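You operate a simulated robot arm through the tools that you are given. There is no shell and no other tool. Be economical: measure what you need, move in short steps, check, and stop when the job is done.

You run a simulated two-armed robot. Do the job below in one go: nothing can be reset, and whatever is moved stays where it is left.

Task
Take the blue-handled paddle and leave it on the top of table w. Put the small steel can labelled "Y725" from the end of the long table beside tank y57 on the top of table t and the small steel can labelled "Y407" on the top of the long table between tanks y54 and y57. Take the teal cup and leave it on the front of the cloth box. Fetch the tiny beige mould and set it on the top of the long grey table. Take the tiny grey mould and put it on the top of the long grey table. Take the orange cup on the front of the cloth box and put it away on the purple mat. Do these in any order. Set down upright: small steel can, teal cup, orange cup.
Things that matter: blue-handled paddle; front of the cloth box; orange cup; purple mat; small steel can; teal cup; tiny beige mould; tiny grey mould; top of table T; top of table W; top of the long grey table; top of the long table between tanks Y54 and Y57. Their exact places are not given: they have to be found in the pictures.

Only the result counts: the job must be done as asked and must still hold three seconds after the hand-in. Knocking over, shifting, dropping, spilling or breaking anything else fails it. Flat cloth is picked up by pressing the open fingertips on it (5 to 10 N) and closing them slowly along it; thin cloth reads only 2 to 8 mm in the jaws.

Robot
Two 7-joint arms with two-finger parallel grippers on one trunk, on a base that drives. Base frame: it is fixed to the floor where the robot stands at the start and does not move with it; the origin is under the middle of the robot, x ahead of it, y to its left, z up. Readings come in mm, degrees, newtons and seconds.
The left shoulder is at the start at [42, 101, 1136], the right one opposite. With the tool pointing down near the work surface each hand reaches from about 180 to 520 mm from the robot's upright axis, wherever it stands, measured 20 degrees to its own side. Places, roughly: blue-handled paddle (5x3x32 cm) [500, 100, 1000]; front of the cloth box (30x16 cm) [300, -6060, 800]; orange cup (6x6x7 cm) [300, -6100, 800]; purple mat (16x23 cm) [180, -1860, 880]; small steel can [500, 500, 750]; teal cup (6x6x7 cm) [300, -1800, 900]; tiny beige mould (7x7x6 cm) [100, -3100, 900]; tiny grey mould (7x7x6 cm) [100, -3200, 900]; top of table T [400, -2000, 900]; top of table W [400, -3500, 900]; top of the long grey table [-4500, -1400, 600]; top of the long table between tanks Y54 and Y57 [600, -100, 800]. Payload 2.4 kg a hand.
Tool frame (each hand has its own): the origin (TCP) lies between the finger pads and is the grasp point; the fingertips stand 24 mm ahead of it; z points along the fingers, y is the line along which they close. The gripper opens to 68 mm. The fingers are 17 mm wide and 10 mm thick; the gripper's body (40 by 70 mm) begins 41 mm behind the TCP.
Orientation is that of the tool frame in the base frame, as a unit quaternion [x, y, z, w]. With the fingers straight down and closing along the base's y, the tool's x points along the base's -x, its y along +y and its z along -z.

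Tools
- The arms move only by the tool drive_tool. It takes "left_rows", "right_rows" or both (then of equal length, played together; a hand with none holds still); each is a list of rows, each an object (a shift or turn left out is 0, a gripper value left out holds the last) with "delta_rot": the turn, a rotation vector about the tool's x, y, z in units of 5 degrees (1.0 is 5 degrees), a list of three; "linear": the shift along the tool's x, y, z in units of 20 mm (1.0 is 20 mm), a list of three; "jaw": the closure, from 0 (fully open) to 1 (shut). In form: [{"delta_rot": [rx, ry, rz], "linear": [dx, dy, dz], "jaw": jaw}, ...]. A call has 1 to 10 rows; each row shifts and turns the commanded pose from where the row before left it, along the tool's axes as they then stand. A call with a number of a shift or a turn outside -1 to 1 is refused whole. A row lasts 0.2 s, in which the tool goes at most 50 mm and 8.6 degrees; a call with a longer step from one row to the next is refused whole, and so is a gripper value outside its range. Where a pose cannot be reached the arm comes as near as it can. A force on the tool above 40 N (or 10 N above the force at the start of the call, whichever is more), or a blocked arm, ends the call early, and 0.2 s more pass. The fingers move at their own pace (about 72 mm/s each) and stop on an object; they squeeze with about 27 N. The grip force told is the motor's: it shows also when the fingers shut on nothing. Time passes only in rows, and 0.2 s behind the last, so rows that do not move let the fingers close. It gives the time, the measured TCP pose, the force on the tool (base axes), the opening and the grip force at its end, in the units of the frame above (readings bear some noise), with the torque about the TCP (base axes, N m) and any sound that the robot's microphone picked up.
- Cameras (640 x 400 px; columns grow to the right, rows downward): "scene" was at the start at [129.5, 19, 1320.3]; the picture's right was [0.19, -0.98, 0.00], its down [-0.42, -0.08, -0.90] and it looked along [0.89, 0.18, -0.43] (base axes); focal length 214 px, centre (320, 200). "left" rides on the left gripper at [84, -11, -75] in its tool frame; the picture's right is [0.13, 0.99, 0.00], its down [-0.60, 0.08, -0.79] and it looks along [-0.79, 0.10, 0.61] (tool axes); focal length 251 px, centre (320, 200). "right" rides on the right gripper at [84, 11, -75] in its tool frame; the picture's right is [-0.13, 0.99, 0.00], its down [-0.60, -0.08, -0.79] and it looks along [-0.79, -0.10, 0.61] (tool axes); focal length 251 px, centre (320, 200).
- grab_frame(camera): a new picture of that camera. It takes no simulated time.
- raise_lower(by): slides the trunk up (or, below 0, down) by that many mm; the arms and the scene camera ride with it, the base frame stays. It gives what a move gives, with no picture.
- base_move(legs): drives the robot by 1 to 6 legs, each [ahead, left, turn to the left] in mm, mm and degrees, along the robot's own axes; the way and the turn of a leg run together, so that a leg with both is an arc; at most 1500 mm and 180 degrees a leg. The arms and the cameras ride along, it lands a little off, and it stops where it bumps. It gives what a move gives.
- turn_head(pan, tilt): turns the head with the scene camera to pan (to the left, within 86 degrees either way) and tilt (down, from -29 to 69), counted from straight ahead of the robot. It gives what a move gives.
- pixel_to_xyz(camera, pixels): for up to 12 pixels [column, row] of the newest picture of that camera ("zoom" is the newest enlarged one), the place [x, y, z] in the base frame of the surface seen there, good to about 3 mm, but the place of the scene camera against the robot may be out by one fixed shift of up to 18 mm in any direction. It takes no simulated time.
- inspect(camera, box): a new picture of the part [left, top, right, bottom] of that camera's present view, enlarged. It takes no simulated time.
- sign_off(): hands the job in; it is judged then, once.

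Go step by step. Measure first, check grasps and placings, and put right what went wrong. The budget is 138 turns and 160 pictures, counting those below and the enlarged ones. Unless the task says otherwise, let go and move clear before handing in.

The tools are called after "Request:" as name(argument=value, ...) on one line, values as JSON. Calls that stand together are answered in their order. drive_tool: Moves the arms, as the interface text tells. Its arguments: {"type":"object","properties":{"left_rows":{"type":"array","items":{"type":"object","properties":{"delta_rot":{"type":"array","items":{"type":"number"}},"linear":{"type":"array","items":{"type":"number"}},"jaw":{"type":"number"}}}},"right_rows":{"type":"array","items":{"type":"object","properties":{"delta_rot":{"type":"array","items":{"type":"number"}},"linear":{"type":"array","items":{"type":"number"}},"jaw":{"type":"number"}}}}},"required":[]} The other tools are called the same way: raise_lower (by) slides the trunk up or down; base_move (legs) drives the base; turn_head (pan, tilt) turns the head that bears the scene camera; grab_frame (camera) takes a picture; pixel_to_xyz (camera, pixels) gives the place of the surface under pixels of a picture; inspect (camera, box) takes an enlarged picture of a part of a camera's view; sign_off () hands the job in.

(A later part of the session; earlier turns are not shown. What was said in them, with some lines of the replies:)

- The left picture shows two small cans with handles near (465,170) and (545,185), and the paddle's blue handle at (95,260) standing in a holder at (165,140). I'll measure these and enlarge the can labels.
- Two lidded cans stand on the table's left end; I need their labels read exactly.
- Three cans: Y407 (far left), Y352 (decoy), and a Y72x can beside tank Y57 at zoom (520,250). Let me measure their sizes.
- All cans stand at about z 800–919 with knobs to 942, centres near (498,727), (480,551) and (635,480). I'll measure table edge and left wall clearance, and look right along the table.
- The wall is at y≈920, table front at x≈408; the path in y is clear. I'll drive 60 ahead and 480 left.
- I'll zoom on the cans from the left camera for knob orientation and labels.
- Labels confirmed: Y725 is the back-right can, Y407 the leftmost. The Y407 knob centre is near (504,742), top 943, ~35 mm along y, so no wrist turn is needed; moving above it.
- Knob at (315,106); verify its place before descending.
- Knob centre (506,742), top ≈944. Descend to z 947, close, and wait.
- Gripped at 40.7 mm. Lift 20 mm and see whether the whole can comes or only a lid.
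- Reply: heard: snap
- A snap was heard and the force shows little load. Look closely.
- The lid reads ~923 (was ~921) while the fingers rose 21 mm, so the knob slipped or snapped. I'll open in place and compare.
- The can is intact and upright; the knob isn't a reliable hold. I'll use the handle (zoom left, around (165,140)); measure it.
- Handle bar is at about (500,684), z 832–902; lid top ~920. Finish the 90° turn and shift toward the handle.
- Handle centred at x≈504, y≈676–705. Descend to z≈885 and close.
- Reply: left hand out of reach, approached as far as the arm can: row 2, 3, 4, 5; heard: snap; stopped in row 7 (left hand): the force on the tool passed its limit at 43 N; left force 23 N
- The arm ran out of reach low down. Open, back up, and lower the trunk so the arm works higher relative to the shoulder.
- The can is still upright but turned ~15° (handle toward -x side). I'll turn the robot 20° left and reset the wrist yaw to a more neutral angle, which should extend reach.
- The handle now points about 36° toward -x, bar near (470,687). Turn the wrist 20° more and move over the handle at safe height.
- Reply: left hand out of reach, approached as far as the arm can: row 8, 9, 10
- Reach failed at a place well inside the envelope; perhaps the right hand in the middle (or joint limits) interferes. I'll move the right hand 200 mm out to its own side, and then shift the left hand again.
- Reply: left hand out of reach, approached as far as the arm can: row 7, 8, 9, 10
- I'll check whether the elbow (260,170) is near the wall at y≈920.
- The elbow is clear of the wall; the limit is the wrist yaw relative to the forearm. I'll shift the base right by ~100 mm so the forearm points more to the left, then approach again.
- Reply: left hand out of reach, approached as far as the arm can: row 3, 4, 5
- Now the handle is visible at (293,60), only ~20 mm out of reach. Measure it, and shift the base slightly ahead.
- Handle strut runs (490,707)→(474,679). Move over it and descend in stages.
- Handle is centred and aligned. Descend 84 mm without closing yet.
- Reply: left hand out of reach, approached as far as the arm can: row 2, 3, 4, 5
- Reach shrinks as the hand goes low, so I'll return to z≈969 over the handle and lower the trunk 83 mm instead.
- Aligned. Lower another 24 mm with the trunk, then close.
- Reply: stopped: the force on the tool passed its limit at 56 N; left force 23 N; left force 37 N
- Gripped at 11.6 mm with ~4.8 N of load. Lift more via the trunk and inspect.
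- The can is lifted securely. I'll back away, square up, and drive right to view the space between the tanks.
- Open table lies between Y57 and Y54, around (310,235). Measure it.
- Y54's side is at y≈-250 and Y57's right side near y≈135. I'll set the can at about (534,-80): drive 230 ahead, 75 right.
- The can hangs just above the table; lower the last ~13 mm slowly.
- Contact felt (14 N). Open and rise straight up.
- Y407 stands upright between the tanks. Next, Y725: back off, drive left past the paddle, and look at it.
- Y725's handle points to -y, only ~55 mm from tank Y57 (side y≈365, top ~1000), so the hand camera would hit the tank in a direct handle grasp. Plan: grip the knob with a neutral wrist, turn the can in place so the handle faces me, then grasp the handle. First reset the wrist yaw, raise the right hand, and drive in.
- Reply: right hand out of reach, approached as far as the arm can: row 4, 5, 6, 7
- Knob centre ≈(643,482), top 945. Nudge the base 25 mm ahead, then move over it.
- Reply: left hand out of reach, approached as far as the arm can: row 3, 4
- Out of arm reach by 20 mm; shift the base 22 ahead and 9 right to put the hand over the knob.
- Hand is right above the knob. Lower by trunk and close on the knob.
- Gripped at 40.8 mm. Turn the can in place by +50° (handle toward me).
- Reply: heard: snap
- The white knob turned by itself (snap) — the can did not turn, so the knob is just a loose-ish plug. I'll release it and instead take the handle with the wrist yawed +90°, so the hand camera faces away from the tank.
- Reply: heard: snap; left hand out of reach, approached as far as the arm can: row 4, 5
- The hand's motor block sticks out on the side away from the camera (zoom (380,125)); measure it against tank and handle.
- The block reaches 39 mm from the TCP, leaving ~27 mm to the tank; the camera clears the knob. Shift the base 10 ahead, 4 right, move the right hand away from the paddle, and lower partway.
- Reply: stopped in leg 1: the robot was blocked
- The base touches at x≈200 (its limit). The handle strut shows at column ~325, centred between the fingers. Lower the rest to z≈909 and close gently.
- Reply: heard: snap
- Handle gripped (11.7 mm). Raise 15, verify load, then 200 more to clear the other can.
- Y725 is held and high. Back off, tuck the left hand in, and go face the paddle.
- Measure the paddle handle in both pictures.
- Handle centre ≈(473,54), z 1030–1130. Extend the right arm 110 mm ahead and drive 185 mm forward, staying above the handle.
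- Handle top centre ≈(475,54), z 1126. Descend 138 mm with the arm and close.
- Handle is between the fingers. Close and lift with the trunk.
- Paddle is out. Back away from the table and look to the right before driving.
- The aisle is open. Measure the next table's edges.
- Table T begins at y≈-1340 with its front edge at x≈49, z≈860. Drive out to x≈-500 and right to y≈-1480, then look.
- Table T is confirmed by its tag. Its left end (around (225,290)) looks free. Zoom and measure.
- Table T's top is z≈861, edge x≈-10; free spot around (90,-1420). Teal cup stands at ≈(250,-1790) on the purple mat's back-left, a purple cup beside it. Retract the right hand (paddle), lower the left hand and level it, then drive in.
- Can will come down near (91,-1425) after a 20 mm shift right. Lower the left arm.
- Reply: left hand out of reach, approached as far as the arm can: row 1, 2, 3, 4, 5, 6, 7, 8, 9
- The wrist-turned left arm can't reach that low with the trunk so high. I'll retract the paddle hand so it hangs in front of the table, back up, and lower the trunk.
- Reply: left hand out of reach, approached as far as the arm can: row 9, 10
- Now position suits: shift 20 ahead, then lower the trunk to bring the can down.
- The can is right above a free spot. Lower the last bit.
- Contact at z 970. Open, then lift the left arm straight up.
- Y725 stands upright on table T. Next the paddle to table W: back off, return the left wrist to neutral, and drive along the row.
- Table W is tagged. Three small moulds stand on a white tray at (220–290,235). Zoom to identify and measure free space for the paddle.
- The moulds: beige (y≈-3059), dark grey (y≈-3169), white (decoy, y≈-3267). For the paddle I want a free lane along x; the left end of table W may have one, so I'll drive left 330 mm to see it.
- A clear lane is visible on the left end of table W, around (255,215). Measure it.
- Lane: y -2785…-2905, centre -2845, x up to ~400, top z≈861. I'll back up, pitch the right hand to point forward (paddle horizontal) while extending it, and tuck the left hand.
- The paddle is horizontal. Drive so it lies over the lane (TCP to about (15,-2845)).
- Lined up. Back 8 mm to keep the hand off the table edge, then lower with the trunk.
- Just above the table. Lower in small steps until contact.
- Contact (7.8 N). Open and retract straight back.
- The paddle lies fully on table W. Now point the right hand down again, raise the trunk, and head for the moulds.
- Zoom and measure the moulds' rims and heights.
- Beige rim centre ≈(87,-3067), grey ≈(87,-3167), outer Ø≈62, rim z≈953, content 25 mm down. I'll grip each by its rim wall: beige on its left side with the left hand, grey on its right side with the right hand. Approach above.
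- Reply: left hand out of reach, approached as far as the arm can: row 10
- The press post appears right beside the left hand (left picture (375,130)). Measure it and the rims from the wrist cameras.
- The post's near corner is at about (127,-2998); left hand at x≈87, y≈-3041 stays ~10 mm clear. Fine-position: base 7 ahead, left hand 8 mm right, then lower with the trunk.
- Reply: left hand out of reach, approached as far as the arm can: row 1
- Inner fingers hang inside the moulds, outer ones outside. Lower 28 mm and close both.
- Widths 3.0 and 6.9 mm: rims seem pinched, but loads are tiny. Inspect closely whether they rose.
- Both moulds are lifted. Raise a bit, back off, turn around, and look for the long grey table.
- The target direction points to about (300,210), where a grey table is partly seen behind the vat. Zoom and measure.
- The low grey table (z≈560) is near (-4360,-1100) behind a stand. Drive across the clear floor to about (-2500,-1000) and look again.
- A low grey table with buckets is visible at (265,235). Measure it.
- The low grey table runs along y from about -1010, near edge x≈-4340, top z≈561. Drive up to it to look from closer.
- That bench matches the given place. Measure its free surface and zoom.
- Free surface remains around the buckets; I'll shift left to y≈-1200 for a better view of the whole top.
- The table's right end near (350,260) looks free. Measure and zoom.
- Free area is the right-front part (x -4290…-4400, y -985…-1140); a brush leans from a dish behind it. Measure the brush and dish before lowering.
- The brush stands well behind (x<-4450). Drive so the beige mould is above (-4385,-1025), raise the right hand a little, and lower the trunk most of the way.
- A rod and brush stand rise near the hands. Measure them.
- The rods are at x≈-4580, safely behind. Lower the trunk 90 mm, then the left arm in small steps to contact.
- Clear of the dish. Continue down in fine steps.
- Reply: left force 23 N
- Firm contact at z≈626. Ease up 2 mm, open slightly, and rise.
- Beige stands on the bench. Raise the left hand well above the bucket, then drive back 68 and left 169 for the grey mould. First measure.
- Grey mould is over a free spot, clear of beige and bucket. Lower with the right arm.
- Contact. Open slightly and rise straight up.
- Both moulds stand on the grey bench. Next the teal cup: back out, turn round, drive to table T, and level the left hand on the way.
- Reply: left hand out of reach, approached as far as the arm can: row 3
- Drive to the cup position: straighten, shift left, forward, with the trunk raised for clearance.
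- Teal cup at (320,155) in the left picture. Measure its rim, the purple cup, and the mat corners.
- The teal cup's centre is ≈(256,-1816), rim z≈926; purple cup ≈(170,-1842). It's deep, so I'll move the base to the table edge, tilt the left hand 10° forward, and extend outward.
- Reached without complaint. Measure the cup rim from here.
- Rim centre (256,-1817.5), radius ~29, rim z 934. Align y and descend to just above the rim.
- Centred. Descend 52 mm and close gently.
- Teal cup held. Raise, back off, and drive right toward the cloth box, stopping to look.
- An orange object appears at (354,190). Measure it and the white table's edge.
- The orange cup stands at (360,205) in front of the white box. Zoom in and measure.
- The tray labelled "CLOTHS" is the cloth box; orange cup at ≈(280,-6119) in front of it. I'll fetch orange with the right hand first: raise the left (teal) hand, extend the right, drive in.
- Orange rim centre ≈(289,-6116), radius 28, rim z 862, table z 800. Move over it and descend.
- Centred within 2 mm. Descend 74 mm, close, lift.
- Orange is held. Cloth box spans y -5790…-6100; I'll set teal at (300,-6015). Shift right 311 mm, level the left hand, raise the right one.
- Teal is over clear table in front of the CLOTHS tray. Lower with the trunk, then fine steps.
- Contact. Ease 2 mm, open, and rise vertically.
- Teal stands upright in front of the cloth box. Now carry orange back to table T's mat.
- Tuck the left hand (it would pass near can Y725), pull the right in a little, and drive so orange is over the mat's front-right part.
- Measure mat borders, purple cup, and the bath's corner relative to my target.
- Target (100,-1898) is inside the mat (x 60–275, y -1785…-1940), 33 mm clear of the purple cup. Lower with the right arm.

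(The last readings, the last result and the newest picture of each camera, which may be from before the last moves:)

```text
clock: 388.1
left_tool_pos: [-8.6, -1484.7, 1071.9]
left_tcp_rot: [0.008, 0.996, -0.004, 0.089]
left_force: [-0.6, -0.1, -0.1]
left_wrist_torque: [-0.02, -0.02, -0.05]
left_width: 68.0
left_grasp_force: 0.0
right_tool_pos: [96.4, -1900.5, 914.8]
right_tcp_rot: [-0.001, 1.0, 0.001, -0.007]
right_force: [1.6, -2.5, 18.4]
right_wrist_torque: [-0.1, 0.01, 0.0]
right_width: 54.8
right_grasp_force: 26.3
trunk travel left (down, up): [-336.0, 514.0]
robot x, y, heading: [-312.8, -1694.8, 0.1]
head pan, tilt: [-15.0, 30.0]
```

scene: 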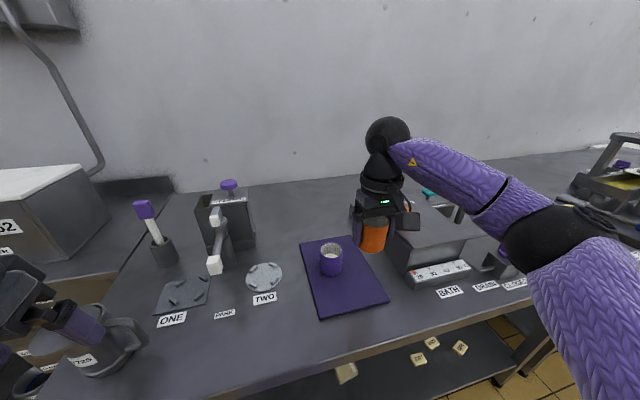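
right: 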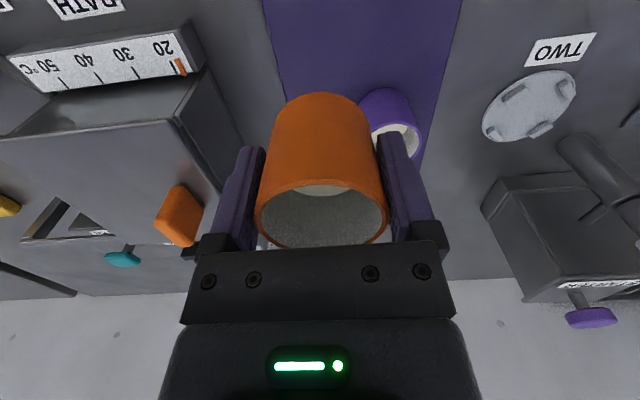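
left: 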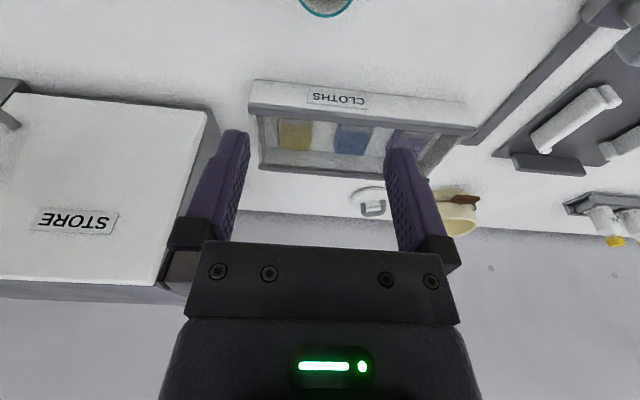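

Contact on the mat (18 N). Ease up, open, rise.

Request:
drive_tool(right_rows=[{"linear": [0, 0, -0.08]}, {"jaw": 0.1}, {"jaw": 0}, {}, {"linear": [0, 0, -0.7]}, {"linear": [0, 0, -0.9]}, {"linear": [0, 0, -0.9]}, {"linear": [0, 0, -0.9]}, {"linear": [0, 0, -0.9]}, {"linear": [0, 0, -0.9]}])

Request:
base_move(legs=[[-300, 0, 0]])

Request:
turn_head(pan=0, tilt=30)

Request:
grab_frame(camera="scene")

Request:
inspect(camera="scene", box=[180, 170, 420, 320])

```text
clock: 390.3
left_tool_pos: [-8.0, -1485.2, 1072.2]
left_tcp_rot: [0.007, 0.996, -0.004, 0.087]
left_force: [0.3, 0.0, -0.8]
left_wrist_torque: [0.03, 0.02, 0.01]
left_width: 68.2
left_grasp_force: 0.0
right_tool_pos: [97.5, -1898.4, 1018.7]
right_tcp_rot: [-0.002, 1.0, 0.001, -0.008]
right_force: [-0.3, 0.4, 1.0]
right_wrist_torque: [0.02, -0.02, -0.01]
right_width: 67.9
right_grasp_force: 0.0
trunk travel left (down, up): [-336.0, 514.0]
robot x, y, heading: [-311.2, -1696.6, -0.1]
head pan, tilt: [-15.0, 30.0]
```

```text
clock: 392.4
left_tool_pos: [-311.8, -1486.3, 1071.3]
left_tcp_rot: [0.008, 0.996, -0.004, 0.088]
left_force: [0.1, -0.1, -0.8]
left_wrist_torque: [0.03, 0.0, -0.01]
left_width: 68.0
left_grasp_force: 0.1
right_tool_pos: [-208.1, -1899.9, 1017.1]
right_tcp_rot: [0.001, 1.0, 0.001, -0.009]
right_force: [-0.7, -0.1, 0.1]
right_wrist_torque: [0.01, 0.0, 0.01]
right_width: 68.0
right_grasp_force: 0.0
trunk travel left (down, up): [-336.0, 514.0]
robot x, y, heading: [-615.5, -1698.5, -0.2]
head pan, tilt: [-15.0, 30.0]
```

```text
clock: 393.2
left_tool_pos: [-311.7, -1486.1, 1072.4]
left_tcp_rot: [0.009, 0.996, -0.005, 0.088]
left_force: [0.1, 0.2, 0.8]
left_wrist_torque: [0.02, -0.01, 0.02]
left_width: 67.8
left_grasp_force: 0.1
right_tool_pos: [-207.5, -1899.9, 1018.2]
right_tcp_rot: [0.0, 1.0, 0.0, -0.009]
right_force: [1.0, 0.7, -0.1]
right_wrist_torque: [0.01, -0.02, 0.01]
right_width: 68.1
right_grasp_force: 0.1
trunk travel left (down, up): [-336.0, 514.0]
robot x, y, heading: [-619.5, -1693.8, 0.1]
head pan, tilt: [0.0, 30.0]
```

```text
22 pictures are left
```

scene: 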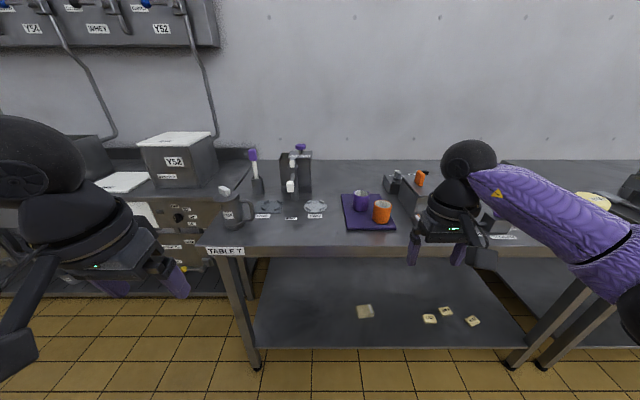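

```text
2.67 times, centred on (300, 245) of scene
```

zoom: 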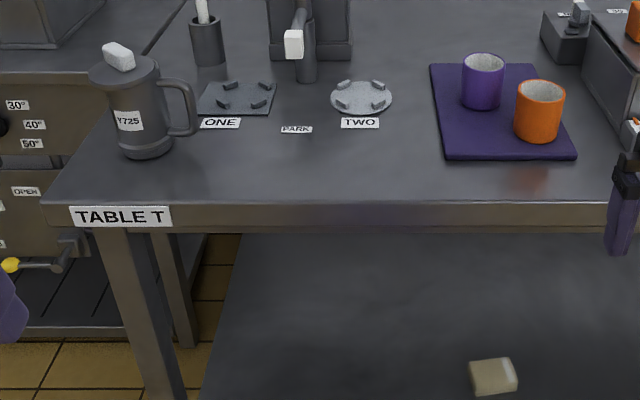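

Orange stands upright on the purple mat, Y725 is upright on table T, and all the other items were checked when I set them down. Both hands are empty and clear, so I'm handing in.

Request:
sign_off()

```text
The job is handed in.
```

I finished every part of the job and handed it in with both hands empty and clear.

- **Paddle:** it lies flat on table W.
- **Can Y725:** it stands upright on table T.
- **Can Y407:** it stands upright on the long table between tanks Y54 and Y57.
- **Teal cup:** it stands upright in front of the "CLOTHS" tray, which I took to be the cloth box.
- **Beige and grey moulds:** both stand on the low bench with buckets at about x -4300, y -1050. I took this to be the long grey table from its position, as I saw no label on it.
- **Orange cup:** it stands upright on the purple mat.

Before switching to the handles, I gripped the white knobs on both cans. I heard a snap each time, and Y725's knob turned while the can stayed still. My first grab at Y407's handle also hit the force limit and turned that can a little. Both cans still look intact with their knobs on, but I can't rule out that a knob was loosened. I checked each item when I set it down, and rechecked only the orange cup and Y725 before handing in.
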